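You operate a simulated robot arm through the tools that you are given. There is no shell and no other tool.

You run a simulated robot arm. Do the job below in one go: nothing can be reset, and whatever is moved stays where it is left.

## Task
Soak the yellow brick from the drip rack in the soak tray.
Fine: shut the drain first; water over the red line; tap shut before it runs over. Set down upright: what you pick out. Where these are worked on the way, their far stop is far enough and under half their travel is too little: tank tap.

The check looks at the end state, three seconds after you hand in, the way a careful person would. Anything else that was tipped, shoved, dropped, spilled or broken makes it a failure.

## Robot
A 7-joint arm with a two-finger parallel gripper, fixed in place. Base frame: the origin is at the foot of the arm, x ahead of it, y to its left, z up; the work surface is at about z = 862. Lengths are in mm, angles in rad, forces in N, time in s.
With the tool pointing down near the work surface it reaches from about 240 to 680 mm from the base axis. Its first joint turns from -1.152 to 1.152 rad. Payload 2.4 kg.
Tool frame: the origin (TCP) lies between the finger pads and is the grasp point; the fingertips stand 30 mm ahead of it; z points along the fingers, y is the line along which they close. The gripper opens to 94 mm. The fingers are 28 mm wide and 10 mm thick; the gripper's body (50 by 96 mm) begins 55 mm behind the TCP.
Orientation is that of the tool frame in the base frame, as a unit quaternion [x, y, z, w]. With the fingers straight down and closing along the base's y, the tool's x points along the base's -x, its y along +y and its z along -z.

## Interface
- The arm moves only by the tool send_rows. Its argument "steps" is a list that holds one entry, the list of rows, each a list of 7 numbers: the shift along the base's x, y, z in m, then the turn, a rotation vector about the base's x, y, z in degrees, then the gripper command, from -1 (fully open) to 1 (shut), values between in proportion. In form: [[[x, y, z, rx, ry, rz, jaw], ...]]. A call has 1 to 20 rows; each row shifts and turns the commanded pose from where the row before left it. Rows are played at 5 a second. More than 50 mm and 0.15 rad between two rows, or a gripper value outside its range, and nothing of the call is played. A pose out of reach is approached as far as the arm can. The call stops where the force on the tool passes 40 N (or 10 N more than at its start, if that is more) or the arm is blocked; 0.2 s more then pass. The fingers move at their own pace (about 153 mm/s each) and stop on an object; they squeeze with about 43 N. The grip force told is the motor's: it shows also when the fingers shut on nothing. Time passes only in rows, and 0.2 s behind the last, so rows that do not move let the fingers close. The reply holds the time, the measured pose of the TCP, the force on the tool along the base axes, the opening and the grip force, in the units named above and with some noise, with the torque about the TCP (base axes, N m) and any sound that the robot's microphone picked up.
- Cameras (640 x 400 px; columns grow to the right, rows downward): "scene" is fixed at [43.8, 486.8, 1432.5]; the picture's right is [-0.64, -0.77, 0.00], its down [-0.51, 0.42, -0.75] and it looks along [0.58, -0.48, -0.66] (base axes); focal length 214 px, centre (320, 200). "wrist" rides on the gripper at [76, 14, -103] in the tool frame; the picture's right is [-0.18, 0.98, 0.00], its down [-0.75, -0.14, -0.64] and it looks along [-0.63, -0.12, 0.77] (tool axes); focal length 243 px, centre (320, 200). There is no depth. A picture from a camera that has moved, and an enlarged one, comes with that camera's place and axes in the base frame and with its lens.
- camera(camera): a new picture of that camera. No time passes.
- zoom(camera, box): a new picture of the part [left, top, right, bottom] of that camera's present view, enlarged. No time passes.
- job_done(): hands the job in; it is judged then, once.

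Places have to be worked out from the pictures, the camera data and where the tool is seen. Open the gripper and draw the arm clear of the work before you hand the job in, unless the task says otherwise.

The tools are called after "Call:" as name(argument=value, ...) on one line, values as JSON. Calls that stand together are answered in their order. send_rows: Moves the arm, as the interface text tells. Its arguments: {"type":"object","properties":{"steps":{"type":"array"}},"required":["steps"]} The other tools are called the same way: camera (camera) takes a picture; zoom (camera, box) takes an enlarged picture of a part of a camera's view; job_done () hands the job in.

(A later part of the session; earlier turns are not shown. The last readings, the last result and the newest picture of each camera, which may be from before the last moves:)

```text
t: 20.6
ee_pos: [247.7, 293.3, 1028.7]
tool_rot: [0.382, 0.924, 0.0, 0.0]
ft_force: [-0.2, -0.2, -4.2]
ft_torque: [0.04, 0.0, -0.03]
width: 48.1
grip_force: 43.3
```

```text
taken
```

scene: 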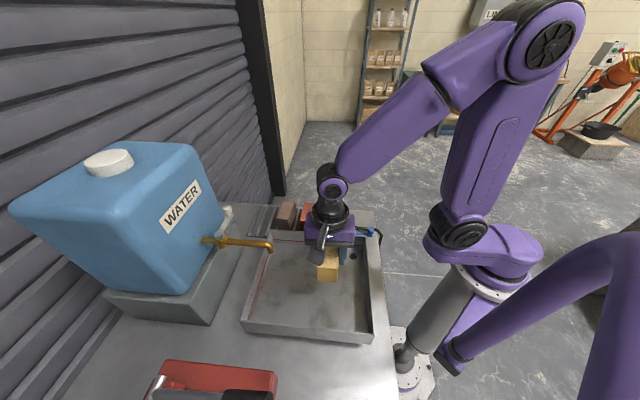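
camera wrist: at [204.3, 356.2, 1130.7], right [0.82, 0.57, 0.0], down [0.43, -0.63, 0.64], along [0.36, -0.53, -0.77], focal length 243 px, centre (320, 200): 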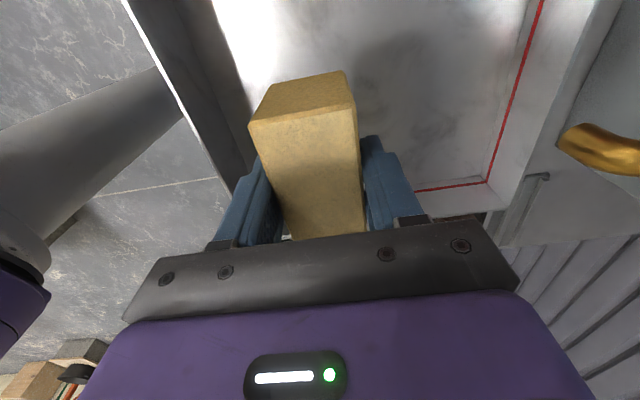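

The brick is over the tray's free middle, clear of the tap and walls. I'll lower it to just above the floor and then creep down.

Call:
send_rows(steps=[[[0, 0, -0.035, 0, 0, 0, 1], [0, 0, -0.035, 0, 0, 0, 1], [0, 0, -0.02, 0, 0, 0, 1], [0, 0, -0.006, 0, 0, 0, 1], [0, 0, 0, 0, 0, 0, 1]]])

Call:
zoom(camera="scene", box=[270, 215, 390, 315])

Call:
camera(camera="wrist")

```text
t: 21.8
ee_pos: [246.9, 290.5, 932.4]
tool_rot: [0.383, 0.924, 0.0, 0.0]
ft_force: [0.3, -1.2, -2.5]
ft_torque: [-0.02, -0.01, -0.03]
width: 48.4
grip_force: 43.2
```

```text
4.00 times, centred on (330, 265) of scene
camera zoom: at [43.8, 486.8, 1432.5], right [-0.64, -0.77, 0.0], down [-0.51, 0.42, -0.75], along [0.58, -0.48, -0.66], focal length 858 px, centre (280, -60)
```

zoom: 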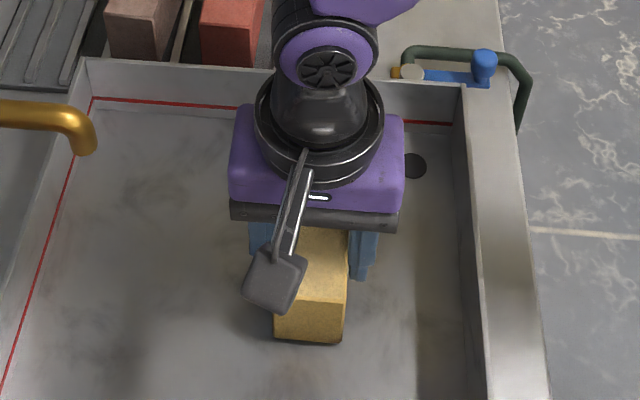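

```text
taken
camera wrist: at [204.2, 354.1, 1034.9], right [0.82, 0.57, 0.0], down [0.43, -0.63, 0.64], along [0.36, -0.53, -0.77], focal length 243 px, centre (320, 200)
```

wrist: 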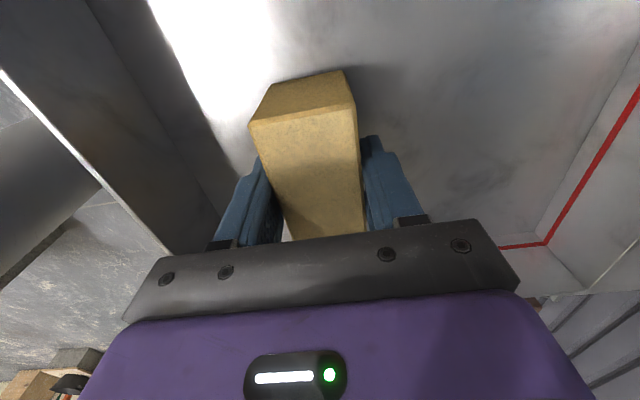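

Call:
send_rows(steps=[[[0, 0, -0.002, 0, 0, 0, 1], [0, 0, -0.002, 0, 0, 0, 1], [0, 0, 0, 0, 0, 0, 1]]])

```text
t: 22.6
ee_pos: [247.0, 289.2, 929.7]
tool_rot: [0.382, 0.924, 0.0, 0.0]
ft_force: [0.2, -0.4, -3.5]
ft_torque: [0.01, 0.0, -0.01]
width: 48.0
grip_force: 42.7
```

No contact yet (-3.5 N is just the brick's weight), so I'll keep creeping down.

Call:
send_rows(steps=[[[0, 0, -0.0015, 0, 0, 0, 1], [0, 0, -0.0015, 0, 0, 0, 1], [0, 0, 0, 0, 0, 0, 1]]])

```text
t: 23.4
ee_pos: [246.8, 289.2, 924.5]
tool_rot: [0.382, 0.924, 0.002, 0.0]
ft_force: [-5.2, -3.6, 35.7]
ft_torque: [-0.06, 0.04, 0.0]
width: 48.4
grip_force: 43.3
```

The brick has touched the floor and is being pressed at about 36 N. I'll back up slightly to relieve the push before releasing.

Call:
send_rows(steps=[[[0, 0, 0.0012, 0, 0, 0, 1], [0, 0, 0, 0, 0, 0, 1]]])

```text
t: 24.0
ee_pos: [246.0, 289.6, 926.9]
tool_rot: [0.383, 0.924, 0.0, 0.0]
ft_force: [-0.1, 0.4, -3.5]
ft_torque: [0.02, 0.02, 0.01]
width: 48.3
grip_force: 42.8
```

Call:
send_rows(steps=[[[0, 0, -0.0006, 0, 0, 0, 1], [0, 0, 0, 0, 0, 0, 1]]])

```text
t: 24.6
ee_pos: [248.4, 289.9, 925.4]
tool_rot: [0.382, 0.924, 0.0, 0.0]
ft_force: [-0.4, -1.1, -0.7]
ft_torque: [0.08, 0.08, 0.1]
width: 48.0
grip_force: 42.9
```

The load reads near zero, so the brick is resting on the floor. I'll open the jaw gradually and then lift away.

Call:
send_rows(steps=[[[0, 0, 0, 0, 0, 0, -0.06], [0, 0, 0, 0, 0, 0, -0.15], [0, 0, 0, 0, 0, 0, -0.3], [0, 0, 0, 0, 0, 0, -0.3], [0, 0, 0.02, 0, 0, 0, -0.3], [0, 0, 0.04, 0, 0, 0, -0.3], [0, 0, 0.045, 0, 0, 0, -0.3], [0, 0, 0.045, 0, 0, 0, -0.3]]])

Call:
camera(camera="wrist")

Call:
camera(camera="scene")

```text
t: 26.4
ee_pos: [245.1, 289.2, 1075.6]
tool_rot: [0.382, 0.924, 0.0, 0.0]
ft_force: [0.5, -0.3, -0.5]
ft_torque: [0.01, -0.03, 0.0]
width: 60.9
grip_force: 0.1
```

```text
taken
camera wrist: at [202.8, 352.9, 1177.2], right [0.82, 0.57, 0.0], down [0.43, -0.63, 0.64], along [0.36, -0.53, -0.77], focal length 243 px, centre (320, 200)
```

wrist: 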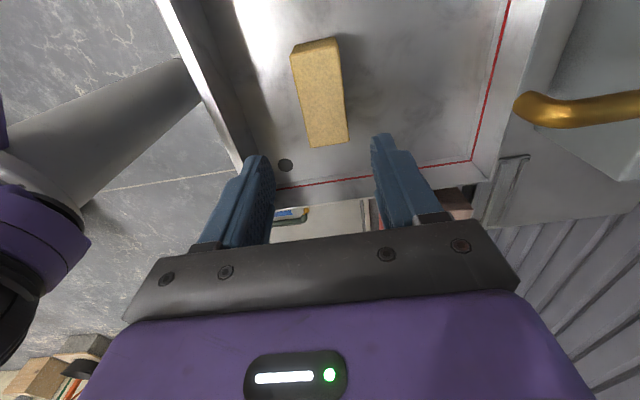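

```text
taken
```

scene: 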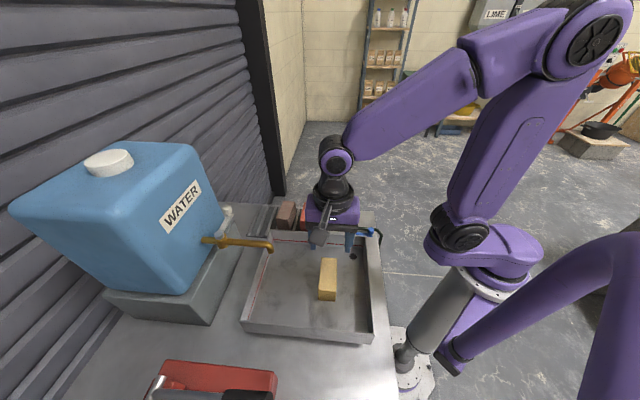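

The brick stands upright in the tray. Next is the tap: I'll rise, turn the tool +90° to face the tank, and look at the tap lever from close by.

Call:
send_rows(steps=[[[0, 0, 0.03, 0, 0, 8.2, -0.3], [0, 0, 0.03, 0, 0, 8.2, -0.3], [0.015, 0.0055, 0.012, 0, 0, 8.2, -0.3], [0.015, 0.0055, 0.012, 0, 0, 8.2, -0.3], [0.015, 0.0055, 0.012, 0, 0, 8.2, -0.3], [0.015, 0.0055, 0.012, 0, 0, 8.2, -0.3], [0.015, 0.0055, 0.012, 0, 0, 8.2, -0.3], [0.015, 0.0055, 0.012, 0, 0, 8.2, -0.3], [0.015, 0.0055, 0.012, 0, 0, 8.2, -0.3], [0.015, 0.0055, 0.01, 0, 0, 8.2, -0.3], [0.015, 0.0055, 0, 0, 0, 8.0, -0.3], [0, 0, 0, 0, 0, 0, -0.3]]])

Call:
camera(camera="wrist")

Call:
camera(camera="scene")

```text
t: 29.0
ee_pos: [383.6, 339.3, 1229.3]
tool_rot: [-0.384, 0.923, 0.0, 0.0]
ft_force: [-0.3, -0.5, 0.3]
ft_torque: [-0.06, -0.02, 0.0]
width: 61.0
grip_force: 0.0
```

```text
taken
camera wrist: at [320.2, 294.5, 1332.5], right [-0.57, 0.82, 0.0], down [0.63, 0.43, 0.64], along [0.53, 0.36, -0.77], focal length 243 px, centre (320, 200)
```

wrist: 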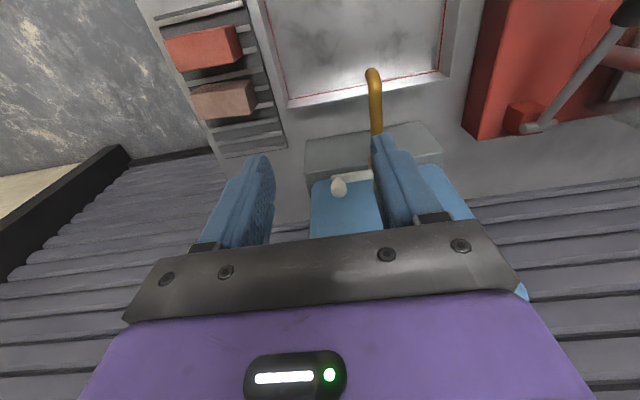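

```text
taken
```

scene: 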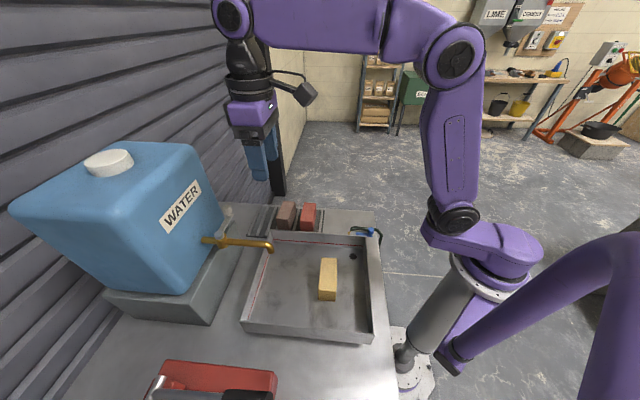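

Call:
zoom(camera="wrist", box=[280, 50, 470, 220])

Call:
zoom(camera="scene", box=[180, 190, 280, 260])

```text
2.35 times, centred on (375, 135) of wrist
camera zoom: at [320.2, 294.5, 1332.5], right [-0.57, 0.82, 0.0], down [0.63, 0.43, 0.64], along [0.53, 0.36, -0.77], focal length 571 px, centre (191, 353)
```

zoom: 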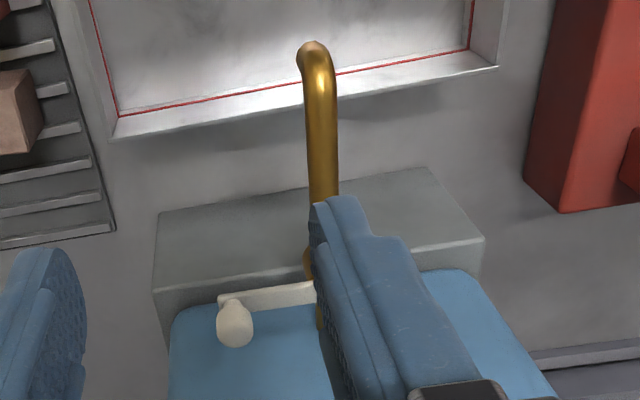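

```text
5.71 times, centred on (230, 225) of scene
camera zoom: at [43.8, 486.8, 1432.5], right [-0.64, -0.77, 0.0], down [-0.51, 0.42, -0.75], along [0.58, -0.48, -0.66], focal length 1226 px, centre (834, 57)
```

zoom: 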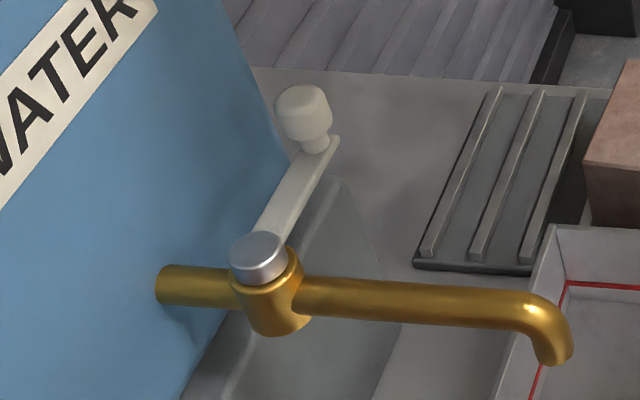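

The knob triangulates to about (463.5,421,1082), but a finger hides the pivot. I'll shift sideways and lower a bit for a clear view of the whole tap.

Call:
send_rows(steps=[[[-0.0115, 0.0165, -0.03, 0, 0, 0, -0.3], [-0.0115, 0.0165, -0.03, 0, 0, 0, -0.3], [0, 0, 0, 0, 0, 0, -0.3]]])

Call:
camera(camera="wrist")

Call:
zoom(camera="wrist", box=[240, 80, 400, 220])

```text
t: 29.8
ee_pos: [358.4, 372.0, 1171.3]
tool_rot: [-0.383, 0.924, 0.0, 0.0]
ft_force: [0.1, -0.3, -0.2]
ft_torque: [0.02, -0.02, -0.01]
width: 61.1
grip_force: 0.0
```

```text
taken
camera wrist: at [296.7, 328.1, 1272.6], right [-0.57, 0.82, 0.0], down [0.63, 0.43, 0.64], along [0.53, 0.36, -0.77], focal length 243 px, centre (320, 200)
```

wrist: 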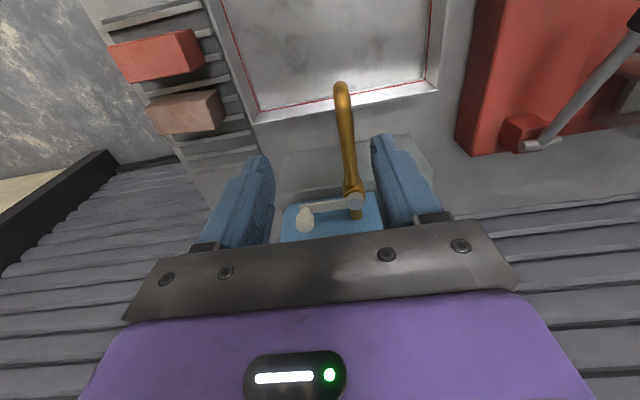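

```text
2.86 times, centred on (320, 150) of wrist
camera zoom: at [296.7, 328.1, 1272.6], right [-0.57, 0.82, 0.0], down [0.63, 0.43, 0.64], along [0.53, 0.36, -0.77], focal length 693 px, centre (320, 343)
```

zoom: 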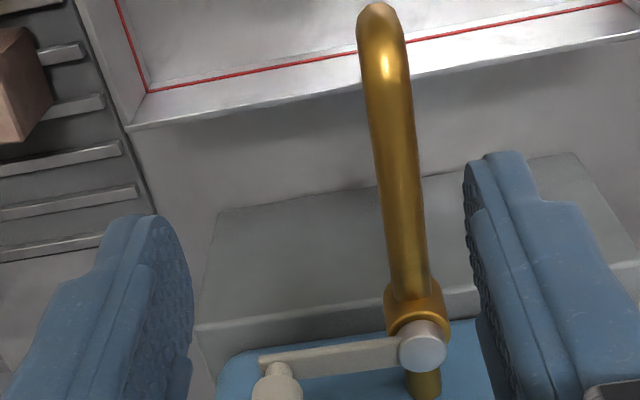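

Call:
zoom(camera="wrist", box=[260, 180, 400, 250])

Call:
zoom(camera="scene", box=[0, 120, 300, 340])

```text
4.57 times, centred on (330, 215) of wrist
camera zoom: at [296.7, 328.1, 1272.6], right [-0.57, 0.82, 0.0], down [0.63, 0.43, 0.64], along [0.53, 0.36, -0.77], focal length 1109 px, centre (274, 131)
```

zoom: 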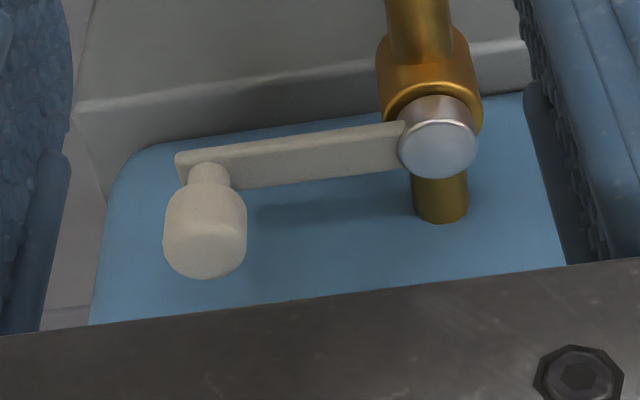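

```text
1.82 times, centred on (150, 230) of scene
camera zoom: at [43.8, 486.8, 1432.5], right [-0.64, -0.77, 0.0], down [-0.51, 0.42, -0.75], along [0.58, -0.48, -0.66], focal length 390 px, centre (629, 146)
```

zoom: 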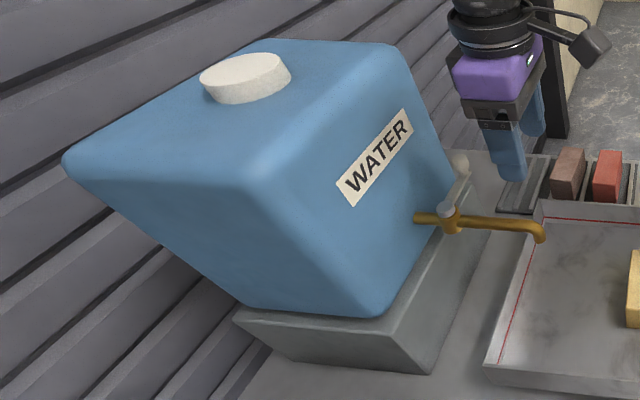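

The tap pivot is at about (420.5,461), with the lever top near z 1063 and the knob axis near (463.5,420), its top at about 1089. The lever is about 47 mm from the tank face, so I'll tilt the hand 12° away from the tank and move to a pre-grasp point above the knob.

Call:
send_rows(steps=[[[0.0235, 0.0092, -0.0035, 2.12, -2.12, 0, 0.05], [0.0235, 0.0092, -0.0035, 2.12, -2.12, 0, 0.05], [0.0235, 0.0092, -0.0035, 2.12, -2.12, 0, 0.05], [0.0232, 0.009, -0.0036, 2.13, -2.13, 0, 0.05], [0, 0, 0, 0, 0, 0, 0.05]]])

Call:
camera(camera="wrist")

Call:
zoom(camera="scene", box=[160, 100, 320, 260])

```text
t: 31.0
ee_pos: [454.7, 409.2, 1158.1]
tool_rot: [-0.381, 0.919, 0.04, 0.097]
ft_force: [0.5, -0.2, -0.1]
ft_torque: [0.01, 0.0, 0.03]
width: 44.6
grip_force: 0.1
```

```text
taken
camera wrist: at [378.2, 351.2, 1241.0], right [-0.57, 0.82, 0.04], down [0.53, 0.33, 0.79], along [0.63, 0.47, -0.62], focal length 243 px, centre (320, 200)
```

wrist: 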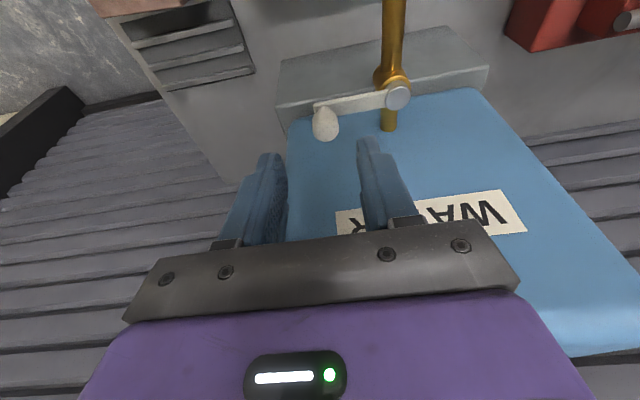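

```text
2.50 times, centred on (240, 180) of scene
camera zoom: at [43.8, 486.8, 1432.5], right [-0.64, -0.77, 0.0], down [-0.51, 0.42, -0.75], along [0.58, -0.48, -0.66], focal length 536 px, centre (520, 250)
```

zoom: 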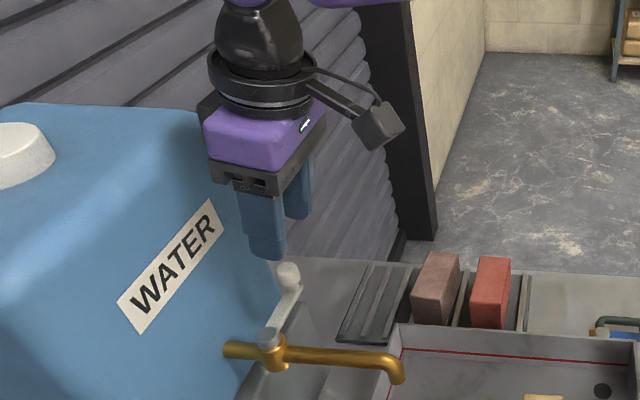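

Call:
zoom(camera="wrist", box=[270, 70, 430, 180])

```text
3.64 times, centred on (350, 125) of wrist
camera zoom: at [378.2, 351.2, 1241.0], right [-0.57, 0.82, 0.04], down [0.53, 0.33, 0.79], along [0.63, 0.47, -0.62], focal length 882 px, centre (211, 473)
```

zoom: 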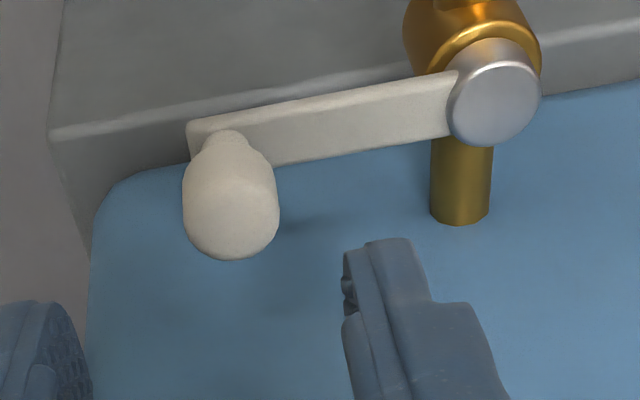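

The knob now triangulates to about (462.5,421.5), bulb centre near z 1081, in good agreement. I'll go down along the tool axis partway and check the finger spacing around it.

Call:
send_rows(steps=[[[0.002, 0.003, -0.018, 0, 0, 0, 0.05], [0.002, 0.003, -0.018, 0, 0, 0, 0.05], [0, 0, 0, 0, 0, 0, 0.05]]])

Call:
camera(camera="wrist")

Call:
zoom(camera="scene", box=[180, 140, 290, 250])

```text
t: 31.8
ee_pos: [457.9, 415.2, 1120.2]
tool_rot: [-0.38, 0.919, 0.04, 0.097]
ft_force: [0.1, 0.6, -0.2]
ft_torque: [0.0, 0.03, 0.0]
width: 44.6
grip_force: 0.0
```

```text
taken
camera wrist: at [381.2, 358.2, 1204.6], right [-0.57, 0.82, 0.04], down [0.53, 0.33, 0.79], along [0.63, 0.47, -0.62], focal length 243 px, centre (320, 200)
```

wrist: 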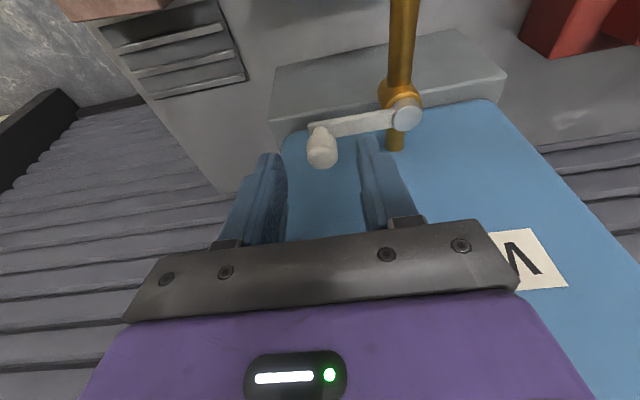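

```text
3.64 times, centred on (235, 195) of scene
camera zoom: at [43.8, 486.8, 1432.5], right [-0.64, -0.77, 0.0], down [-0.51, 0.42, -0.75], along [0.58, -0.48, -0.66], focal length 780 px, centre (629, 218)
```

zoom: 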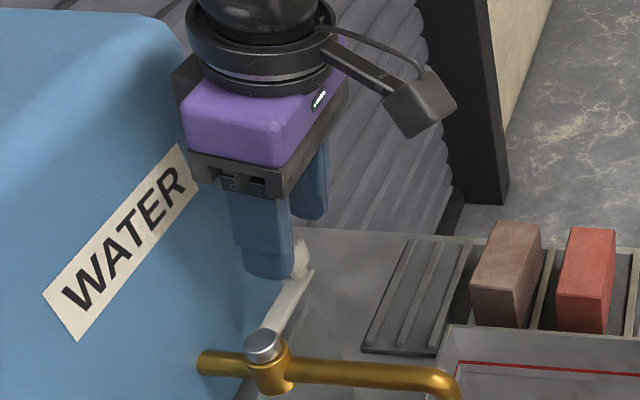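

The knob sits centred in the gap (about (461,421)). I'll go the remaining 24 mm down along the tool axis.

Call:
send_rows(steps=[[[0.0013, 0.0018, -0.012, 0, 0, 0, 0.05], [0.0013, 0.0018, -0.012, 0, 0, 0, 0.05], [0, 0, 0, 0, 0, 0, 0.05]]])

Call:
camera(camera="wrist")

Call:
zoom(camera="scene", box=[190, 160, 280, 250])

Call:
zoom(camera="wrist", box=[260, 100, 420, 220])

```text
t: 32.6
ee_pos: [460.3, 419.2, 1095.4]
tool_rot: [-0.381, 0.919, 0.04, 0.096]
ft_force: [-0.1, 0.4, 0.6]
ft_torque: [0.0, 0.03, -0.04]
width: 44.7
grip_force: 0.1
```

```text
taken
camera wrist: at [383.4, 360.9, 1180.4], right [-0.57, 0.82, 0.04], down [0.53, 0.33, 0.78], along [0.63, 0.47, -0.62], focal length 243 px, centre (320, 200)
```

wrist: 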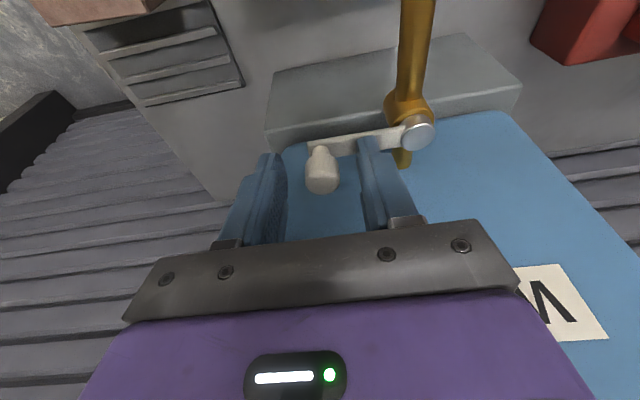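

```text
4.44 times, centred on (235, 205) of scene
camera zoom: at [43.8, 486.8, 1432.5], right [-0.64, -0.77, 0.0], down [-0.51, 0.42, -0.75], along [0.58, -0.48, -0.66], focal length 953 px, centre (698, 178)
```

zoom: 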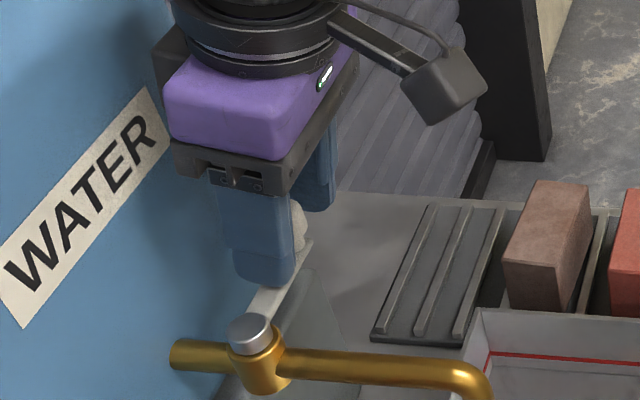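

```text
3.33 times, centred on (340, 160) of wrist
camera zoom: at [383.4, 360.9, 1180.4], right [-0.57, 0.82, 0.04], down [0.53, 0.33, 0.78], along [0.63, 0.47, -0.62], focal length 809 px, centre (253, 333)
```

zoom: 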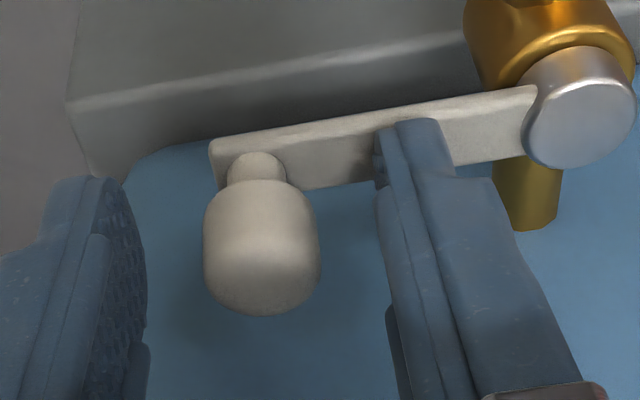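

The knob is centred in the jaw, with no contact force, and the fingertip is above the lever. I'll close on the knob gradually and check the force.

Call:
send_rows(steps=[[[0, 0, 0, 0, 0, 0, 0.35], [0, 0, 0, 0, 0, 0, 0.5], [0, 0, 0, 0, 0, 0, 0.58], [0, 0, 0, 0, 0, 0, 0.8], [0, 0, 0, 0, 0, 0, 1]]])

Call:
zoom(camera="wrist", box=[260, 100, 420, 220])

```text
t: 33.8
ee_pos: [459.1, 420.5, 1097.6]
tool_rot: [-0.382, 0.918, 0.04, 0.096]
ft_force: [-4.1, 4.4, -0.8]
ft_torque: [0.07, 0.05, 0.0]
width: 18.7
grip_force: 44.5
```

```text
3.33 times, centred on (340, 160) of wrist
camera zoom: at [382.8, 361.6, 1180.5], right [-0.57, 0.82, 0.04], down [0.53, 0.33, 0.78], along [0.63, 0.47, -0.62], focal length 809 px, centre (253, 333)
```

zoom: 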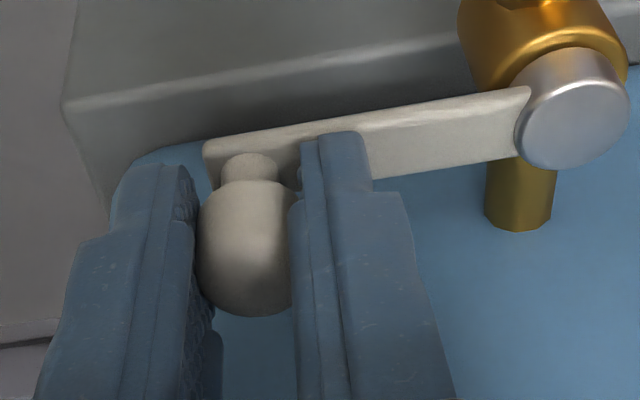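

The knob is clamped (18.7 mm wide, small side force). I'll begin swinging the lever clockwise, away from the tank, with a short first move to confirm that it follows.

Call:
send_rows(steps=[[[-0.0036, -0.0024, 0, 0, 0, 0, 1], [-0.0036, -0.0028, 0, 0, 0, 0, 1], [-0.0037, -0.0025, 0, 0, 0, 0, 1], [-0.0038, -0.0023, 0, 0, 0, 0, 1]]])

Call:
zoom(camera="wrist", box=[240, 60, 440, 220])

Call:
zoom(camera="scene", box=[190, 160, 290, 260])

```text
t: 34.8
ee_pos: [447.1, 409.5, 1097.0]
tool_rot: [-0.38, 0.919, 0.04, 0.097]
ft_force: [2.4, 6.6, 0.6]
ft_torque: [0.38, -0.25, -0.29]
width: 18.9
grip_force: 44.3
```

```text
2.50 times, centred on (340, 140) of wrist
camera zoom: at [369.1, 351.1, 1180.4], right [-0.57, 0.82, 0.04], down [0.53, 0.33, 0.79], along [0.63, 0.47, -0.62], focal length 606 px, centre (270, 350)
```

zoom: 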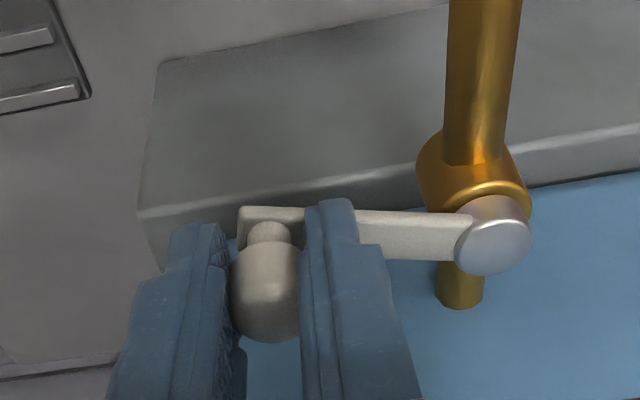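

```text
4.00 times, centred on (240, 210) of scene
camera zoom: at [43.9, 487.0, 1432.4], right [-0.64, -0.77, 0.0], down [-0.51, 0.42, -0.75], along [0.58, -0.48, -0.66], focal length 858 px, centre (640, 160)
```

zoom: 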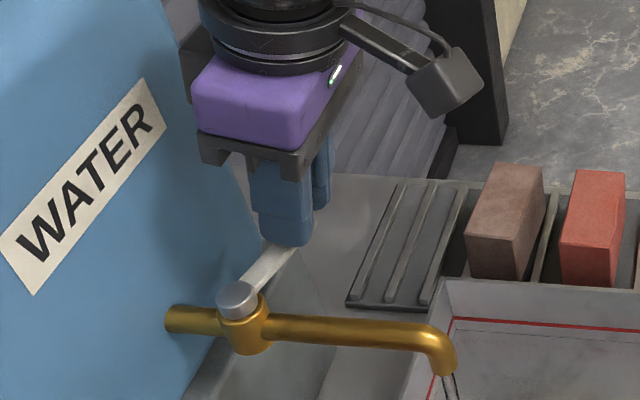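

The lever follows (about 7 N) and a thin stream has started. I'll keep swinging along the arc towards full opening.

Call:
send_rows(steps=[[[-0.0082, -0.0036, 0, 0, 0, 0, 1], [-0.0087, -0.0022, 0, 0, 0, 0, 1], [-0.0089, -0.0009, 0, 0, 0, 0, 1], [-0.0089, 0.0006, 0, 0, 0, 0, 1]]])

Call:
camera(camera="wrist")

Call:
camera(camera="scene")

```text
t: 35.8
ee_pos: [412.7, 399.9, 1096.7]
tool_rot: [-0.379, 0.919, 0.038, 0.097]
ft_force: [4.7, -21.9, 15.9]
ft_torque: [-0.14, -0.32, -0.51]
width: 19.0
grip_force: 45.4
```

```text
taken
camera wrist: at [335.2, 341.5, 1180.3], right [-0.56, 0.82, 0.03], down [0.53, 0.33, 0.78], along [0.64, 0.46, -0.62], focal length 243 px, centre (320, 200)
```

wrist: 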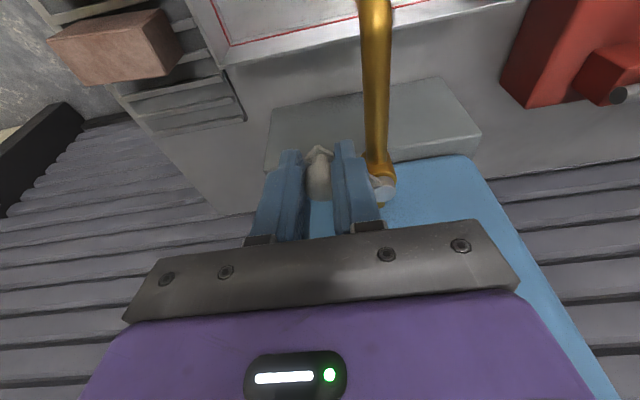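

```text
taken
```

scene: 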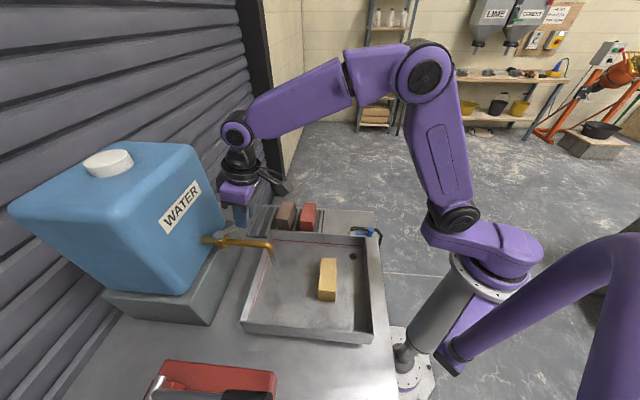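

Water is running; the side force (-22 N in y) says my arc is about 3 mm too tight. I'll correct outward and continue the swing.

Call:
send_rows(steps=[[[-0.0069, -0.0026, 0.0015, 0, 0, 0, 1], [-0.009, 0.0025, 0, 0, 0, 0, 1]]])

Call:
zoom(camera="wrist", box=[240, 100, 440, 240])

Call:
zoom(camera="scene", box=[190, 200, 390, 350])

```text
t: 36.4
ee_pos: [393.2, 404.0, 1096.4]
tool_rot: [-0.383, 0.918, 0.042, 0.096]
ft_force: [4.3, -4.3, 0.3]
ft_torque: [-0.03, -0.02, -0.36]
width: 19.1
grip_force: 45.0
```

```text
2.86 times, centred on (340, 170) of wrist
camera zoom: at [317.0, 345.6, 1179.9], right [-0.57, 0.82, 0.04], down [0.53, 0.33, 0.78], along [0.63, 0.47, -0.62], focal length 693 px, centre (263, 286)
```

zoom: 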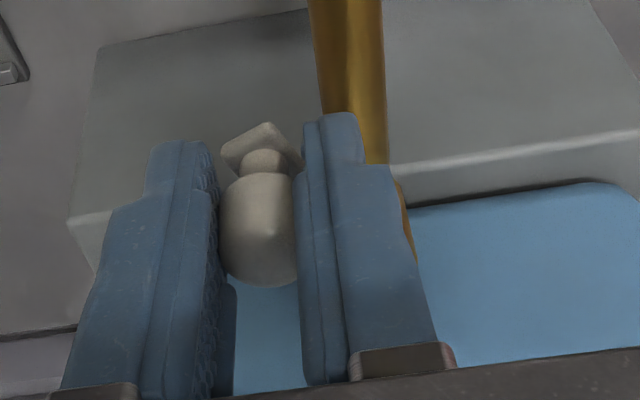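

```text
2.67 times, centred on (290, 275) of scene
camera zoom: at [43.9, 486.6, 1432.5], right [-0.64, -0.77, 0.0], down [-0.51, 0.42, -0.75], along [0.58, -0.48, -0.66], focal length 572 px, centre (400, 0)
```

zoom: 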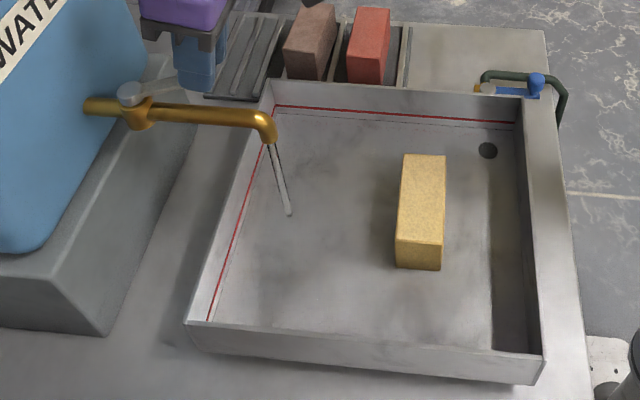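

Forces are low again, so I'll continue the last part of the swing.

Call:
send_rows(steps=[[[-0.0084, 0.004, 0, 0, 0, 0, 1], [-0.0077, 0.0053, 0, 0, 0, 0, 1]]])

Call:
zoom(camera="scene", box=[190, 200, 390, 350])

```text
t: 37.0
ee_pos: [380.1, 412.1, 1096.3]
tool_rot: [-0.38, 0.919, 0.038, 0.097]
ft_force: [16.1, -8.4, -5.6]
ft_torque: [-0.9, 0.48, -0.22]
width: 19.2
grip_force: 45.1
```

```text
2.67 times, centred on (290, 275) of scene
camera zoom: at [44.5, 486.6, 1432.5], right [-0.64, -0.77, 0.0], down [-0.51, 0.42, -0.75], along [0.58, -0.48, -0.66], focal length 572 px, centre (400, 0)
```

zoom: 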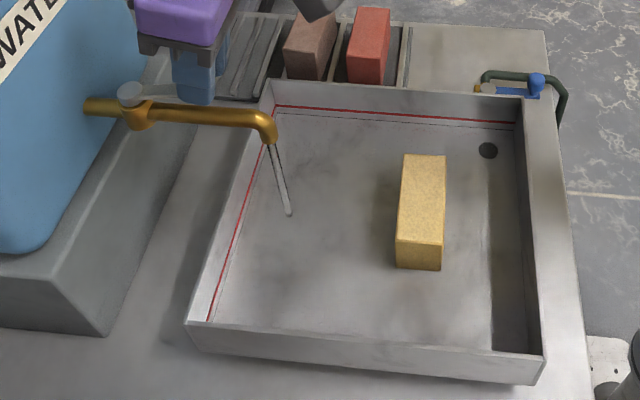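

The force is rising against the motion near -127°, so the tap is at or very near its far stop. I'll ease off a hair, hold there and let it fill while watching the level.

Call:
send_rows(steps=[[[0.0008, -0.0006, 0, 0, 0, 0, 1], [0, 0, 0, 0, 0, 0, 1], [0, 0, 0, 0, 0, 0, 1], [0, 0, 0, 0, 0, 0, 1], [0, 0, 0, 0, 0, 0, 1], [0, 0, 0, 0, 0, 0, 1]]])

Call:
zoom(camera="scene", box=[230, 220, 390, 350])

Call:
zoom(camera="scene", box=[265, 225, 330, 275])

Call:
zoom(camera="scene", box=[190, 190, 290, 260])

```text
t: 38.4
ee_pos: [380.9, 409.9, 1096.2]
tool_rot: [-0.38, 0.919, 0.038, 0.095]
ft_force: [10.8, -15.3, -19.5]
ft_torque: [-0.64, 0.12, -0.18]
width: 19.1
grip_force: 45.2
```

```text
3.08 times, centred on (310, 285) of scene
camera zoom: at [44.5, 486.6, 1432.5], right [-0.64, -0.77, 0.0], down [-0.51, 0.42, -0.75], along [0.58, -0.48, -0.66], focal length 660 px, centre (351, -62)
```

zoom: 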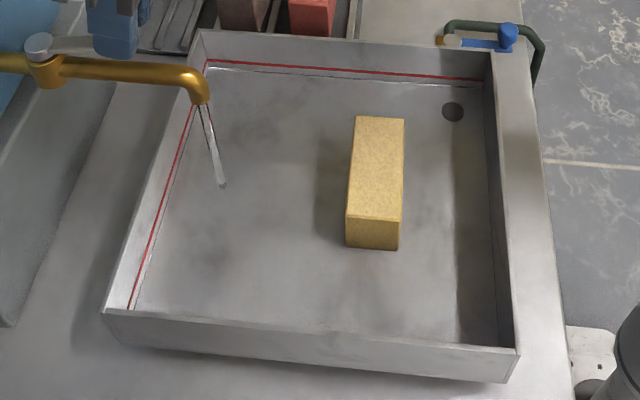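

```text
8.00 times, centred on (298, 250) of scene
camera zoom: at [44.5, 486.6, 1432.5], right [-0.64, -0.77, 0.0], down [-0.51, 0.42, -0.75], along [0.58, -0.48, -0.66], focal length 1716 px, centre (500, -200)
```

zoom: 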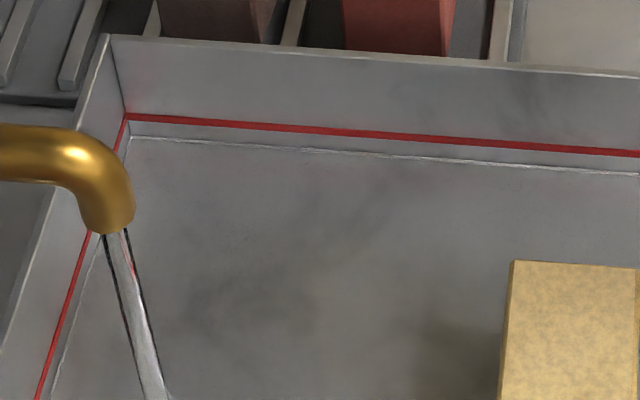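

```text
5.71 times, centred on (240, 225) of scene
camera zoom: at [44.5, 486.6, 1432.5], right [-0.64, -0.77, 0.0], down [-0.51, 0.42, -0.75], along [0.58, -0.48, -0.66], focal length 1226 px, centre (777, 57)
```

zoom: 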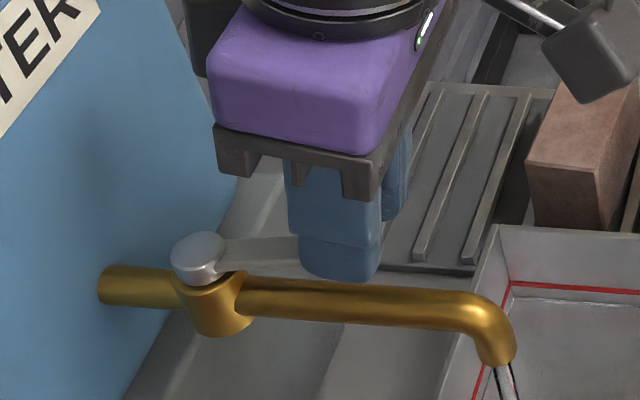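

The stream is full and the lever rests against its far stop (about 18 N along the tangent). I'll ease off a little more and keep waiting while comparing the water edge with the red line.

Call:
send_rows(steps=[[[0.001, -0.001, -0.001, 0, 0, 0, 1], [0, 0, 0, 0, 0, 0, 1], [0, 0, 0, 0, 0, 0, 1], [0, 0, 0, 0, 0, 0, 1], [0, 0, 0, 0, 0, 0, 1], [0, 0, 0, 0, 0, 0, 1], [0, 0, 0, 0, 0, 0, 1], [0, 0, 0, 0, 0, 0, 1]]])

Call:
zoom(camera="scene", box=[265, 225, 330, 275])

Call:
zoom(camera="scene", box=[230, 220, 390, 350])

```text
t: 40.2
ee_pos: [381.3, 410.1, 1096.5]
tool_rot: [-0.38, 0.919, 0.04, 0.097]
ft_force: [5.6, -14.3, -7.0]
ft_torque: [-0.36, 0.01, -0.08]
width: 19.3
grip_force: 45.5
```

```text
8.00 times, centred on (298, 250) of scene
camera zoom: at [44.1, 486.4, 1432.6], right [-0.64, -0.77, 0.0], down [-0.51, 0.42, -0.75], along [0.58, -0.48, -0.66], focal length 1716 px, centre (500, -200)
```

zoom: 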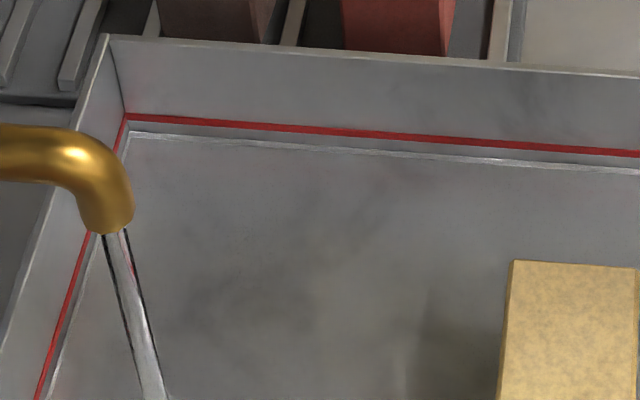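

```text
3.08 times, centred on (310, 285) of scene
camera zoom: at [44.1, 486.4, 1432.6], right [-0.64, -0.77, 0.0], down [-0.51, 0.42, -0.75], along [0.58, -0.48, -0.66], focal length 660 px, centre (351, -62)
```

zoom: 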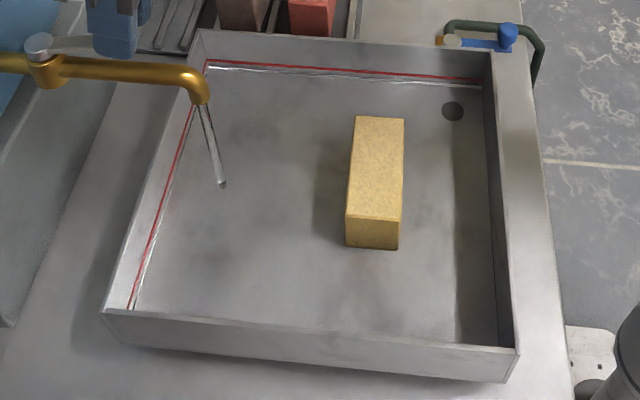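

The waterline is climbing, roughly 7 mm below the red line and rising about 1.4 mm/s, with plenty of room to the rim. I'll wait 4 s more and look again.

Call:
send_rows(steps=[[[0, 0, 0, 0, 0, 0, 1], [0, 0, 0, 0, 0, 0, 1], [0, 0, 0, 0, 0, 0, 1], [0, 0, 0, 0, 0, 0, 1], [0, 0, 0, 0, 0, 0, 1], [0, 0, 0, 0, 0, 0, 1], [0, 0, 0, 0, 0, 0, 1], [0, 0, 0, 0, 0, 0, 1], [0, 0, 0, 0, 0, 0, 1], [0, 0, 0, 0, 0, 0, 1], [0, 0, 0, 0, 0, 0, 1], [0, 0, 0, 0, 0, 0, 1], [0, 0, 0, 0, 0, 0, 1], [0, 0, 0, 0, 0, 0, 1], [0, 0, 0, 0, 0, 0, 1], [0, 0, 0, 0, 0, 0, 1], [0, 0, 0, 0, 0, 0, 1], [0, 0, 0, 0, 0, 0, 1], [0, 0, 0, 0, 0, 0, 1], [0, 0, 0, 0, 0, 0, 1]]])

Call:
zoom(camera="scene", box=[265, 225, 330, 275])

Call:
zoom(camera="scene", box=[230, 220, 390, 350])

```text
t: 44.4
ee_pos: [381.8, 409.4, 1096.6]
tool_rot: [-0.38, 0.919, 0.039, 0.097]
ft_force: [7.3, -9.7, 1.2]
ft_torque: [-0.22, -0.09, -0.1]
width: 19.0
grip_force: 45.4
```

```text
8.00 times, centred on (298, 250) of scene
camera zoom: at [44.0, 486.4, 1432.6], right [-0.64, -0.77, 0.0], down [-0.51, 0.42, -0.75], along [0.58, -0.48, -0.66], focal length 1716 px, centre (500, -200)
```

zoom: 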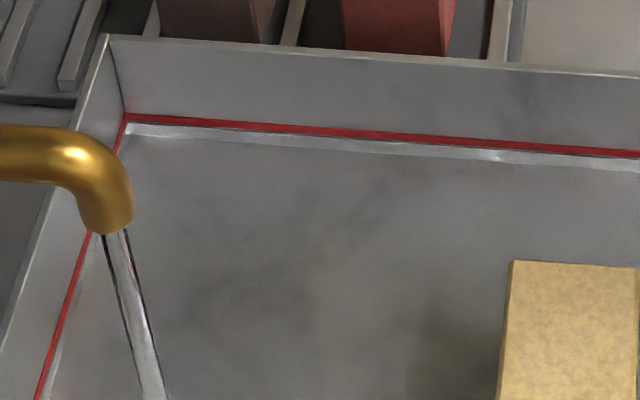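

```text
3.08 times, centred on (310, 285) of scene
camera zoom: at [44.0, 486.4, 1432.6], right [-0.64, -0.77, 0.0], down [-0.51, 0.42, -0.75], along [0.58, -0.48, -0.66], focal length 660 px, centre (351, -62)
```

zoom: 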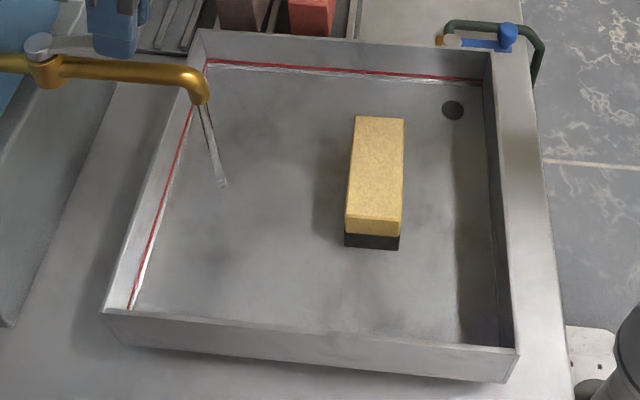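

The water's edge is now just beneath the red line and the brick is wetting at the bottom. I'll wait another 3 s.

Call:
send_rows(steps=[[[0, 0, 0, 0, 0, 0, 1], [0, 0, 0, 0, 0, 0, 1], [0, 0, 0, 0, 0, 0, 1], [0, 0, 0, 0, 0, 0, 1], [0, 0, 0, 0, 0, 0, 1], [0, 0, 0, 0, 0, 0, 1], [0, 0, 0, 0, 0, 0, 1], [0, 0, 0, 0, 0, 0, 1], [0, 0, 0, 0, 0, 0, 1], [0, 0, 0, 0, 0, 0, 1], [0, 0, 0, 0, 0, 0, 1], [0, 0, 0, 0, 0, 0, 1], [0, 0, 0, 0, 0, 0, 1], [0, 0, 0, 0, 0, 0, 1], [0, 0, 0, 0, 0, 0, 1]]])

Call:
zoom(camera="scene", box=[265, 225, 330, 275])

Call:
zoom(camera="scene", box=[230, 220, 390, 350])

```text
t: 47.6
ee_pos: [381.1, 410.1, 1096.2]
tool_rot: [-0.381, 0.919, 0.04, 0.096]
ft_force: [8.3, -7.9, 5.6]
ft_torque: [-0.14, -0.2, -0.11]
width: 19.0
grip_force: 44.8
```

```text
8.00 times, centred on (298, 250) of scene
camera zoom: at [44.0, 486.4, 1432.6], right [-0.64, -0.77, 0.0], down [-0.51, 0.42, -0.75], along [0.58, -0.48, -0.66], focal length 1716 px, centre (500, -200)
```

zoom: 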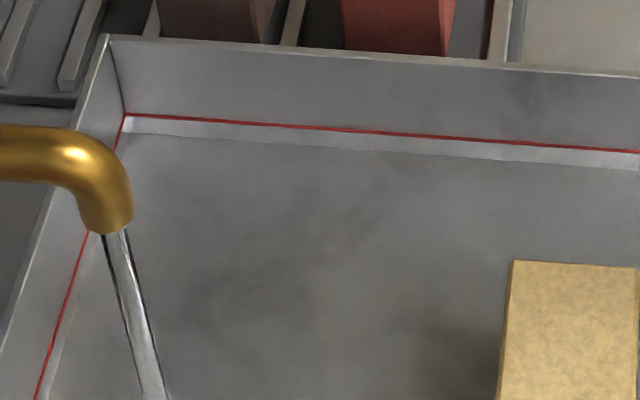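

```text
3.08 times, centred on (310, 285) of scene
camera zoom: at [44.0, 486.4, 1432.6], right [-0.64, -0.77, 0.0], down [-0.51, 0.42, -0.75], along [0.58, -0.48, -0.66], focal length 660 px, centre (351, -62)
```

zoom: 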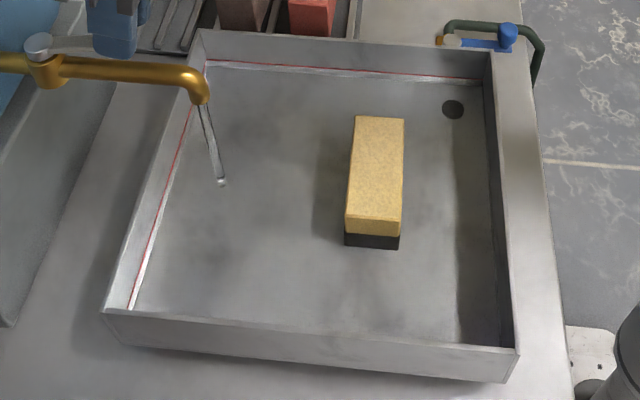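

The water surface is now covering the lower half of the red line. I'll wait 4 s more to get a clear margin, then check.

Call:
send_rows(steps=[[[0, 0, 0, 0, 0, 0, 1], [0, 0, 0, 0, 0, 0, 1], [0, 0, 0, 0, 0, 0, 1], [0, 0, 0, 0, 0, 0, 1], [0, 0, 0, 0, 0, 0, 1], [0, 0, 0, 0, 0, 0, 1], [0, 0, 0, 0, 0, 0, 1], [0, 0, 0, 0, 0, 0, 1], [0, 0, 0, 0, 0, 0, 1], [0, 0, 0, 0, 0, 0, 1], [0, 0, 0, 0, 0, 0, 1], [0, 0, 0, 0, 0, 0, 1], [0, 0, 0, 0, 0, 0, 1], [0, 0, 0, 0, 0, 0, 1], [0, 0, 0, 0, 0, 0, 1], [0, 0, 0, 0, 0, 0, 1], [0, 0, 0, 0, 0, 0, 1], [0, 0, 0, 0, 0, 0, 1], [0, 0, 0, 0, 0, 0, 1], [0, 0, 0, 0, 0, 0, 1]]])

Call:
zoom(camera="scene", box=[265, 225, 330, 275])

Call:
zoom(camera="scene", box=[230, 220, 390, 350])

```text
t: 51.8
ee_pos: [380.9, 409.3, 1097.4]
tool_rot: [-0.381, 0.919, 0.04, 0.096]
ft_force: [9.0, -7.2, 6.9]
ft_torque: [-0.07, -0.23, -0.08]
width: 19.0
grip_force: 45.4
```

```text
8.00 times, centred on (298, 250) of scene
camera zoom: at [44.0, 486.4, 1432.6], right [-0.64, -0.77, 0.0], down [-0.51, 0.42, -0.75], along [0.58, -0.48, -0.66], focal length 1716 px, centre (500, -200)
```

zoom: 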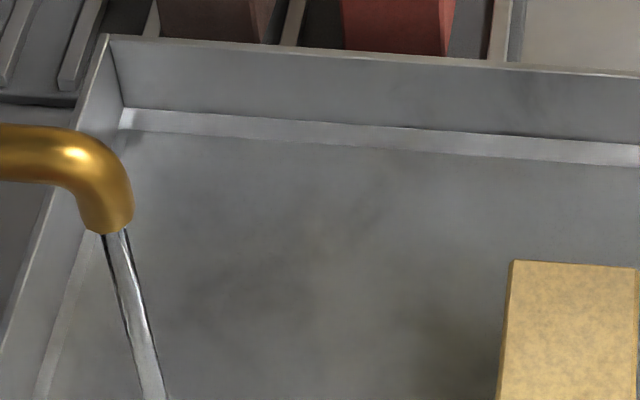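

```text
3.08 times, centred on (310, 285) of scene
camera zoom: at [44.0, 486.4, 1432.6], right [-0.64, -0.77, 0.0], down [-0.51, 0.42, -0.75], along [0.58, -0.48, -0.66], focal length 660 px, centre (351, -62)
```

zoom: 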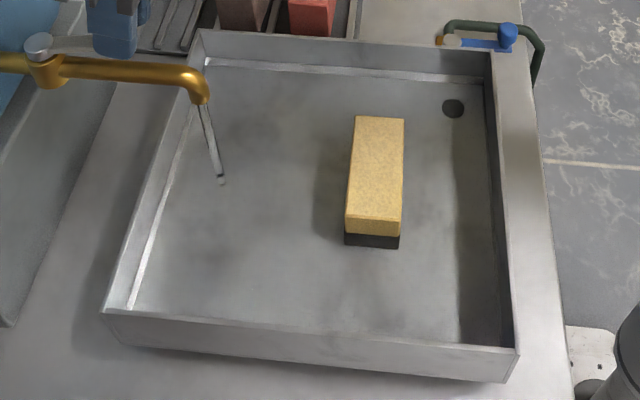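

The red line is fully under water (about 3 mm over). I'll allow 1.2 s more while starting to swing the lever back along the fitted arc (centre (414.6,457.5), radius 58.2 for the TCP).

Call:
send_rows(steps=[[[0, 0, 0, 0, 0, 0, 1], [0, 0, 0, 0, 0, 0, 1], [0, 0, 0, 0, 0, 0, 1], [0, 0, 0, 0, 0, 0, 1], [0, 0, 0, 0, 0, 0, 1], [0, 0, 0, 0, 0, 0, 1], [0.0091, -0.0054, 0, 0, 0, 0, 1], [0.0085, -0.0034, 0, 0, 0, 0, 1], [0.0089, -0.0019, 0, 0, 0, 0, 1], [0.0091, -0.0006, 0, 0, 0, 0, 1]]])

```text
t: 54.0
ee_pos: [414.1, 400.1, 1097.1]
tool_rot: [-0.381, 0.919, 0.039, 0.096]
ft_force: [-5.6, 3.2, -2.8]
ft_torque: [-0.02, 0.17, 0.35]
width: 19.0
grip_force: 45.0
```

The lever follows with low force. I'll continue the closing arc.

Call:
send_rows(steps=[[[0.0091, 0.0009, 0, 0, 0, 0, 1], [0.0088, 0.0023, 0, 0, 0, 0, 1], [0.0084, 0.0036, 0, 0, 0, 0, 1]]])

Call:
zoom(camera="scene", box=[200, 190, 330, 280])

```text
t: 54.8
ee_pos: [440.9, 407.3, 1097.8]
tool_rot: [-0.38, 0.919, 0.04, 0.096]
ft_force: [-8.1, 1.9, -0.5]
ft_torque: [-0.08, 0.28, 0.36]
width: 18.9
grip_force: 44.6
```

```text
4.44 times, centred on (265, 235) of scene
camera zoom: at [43.6, 486.8, 1432.5], right [-0.64, -0.77, 0.0], down [-0.51, 0.42, -0.75], along [0.58, -0.48, -0.66], focal length 953 px, centre (564, 44)
```

zoom: 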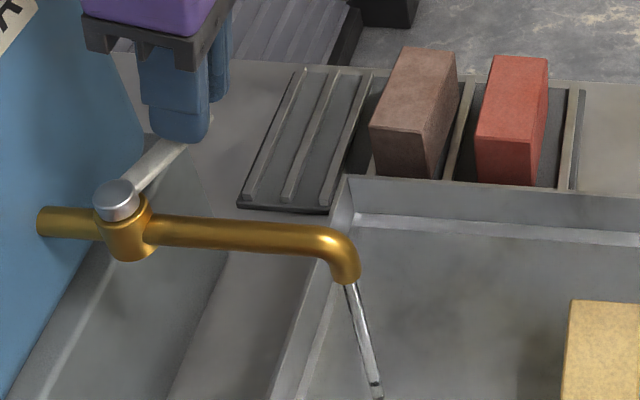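

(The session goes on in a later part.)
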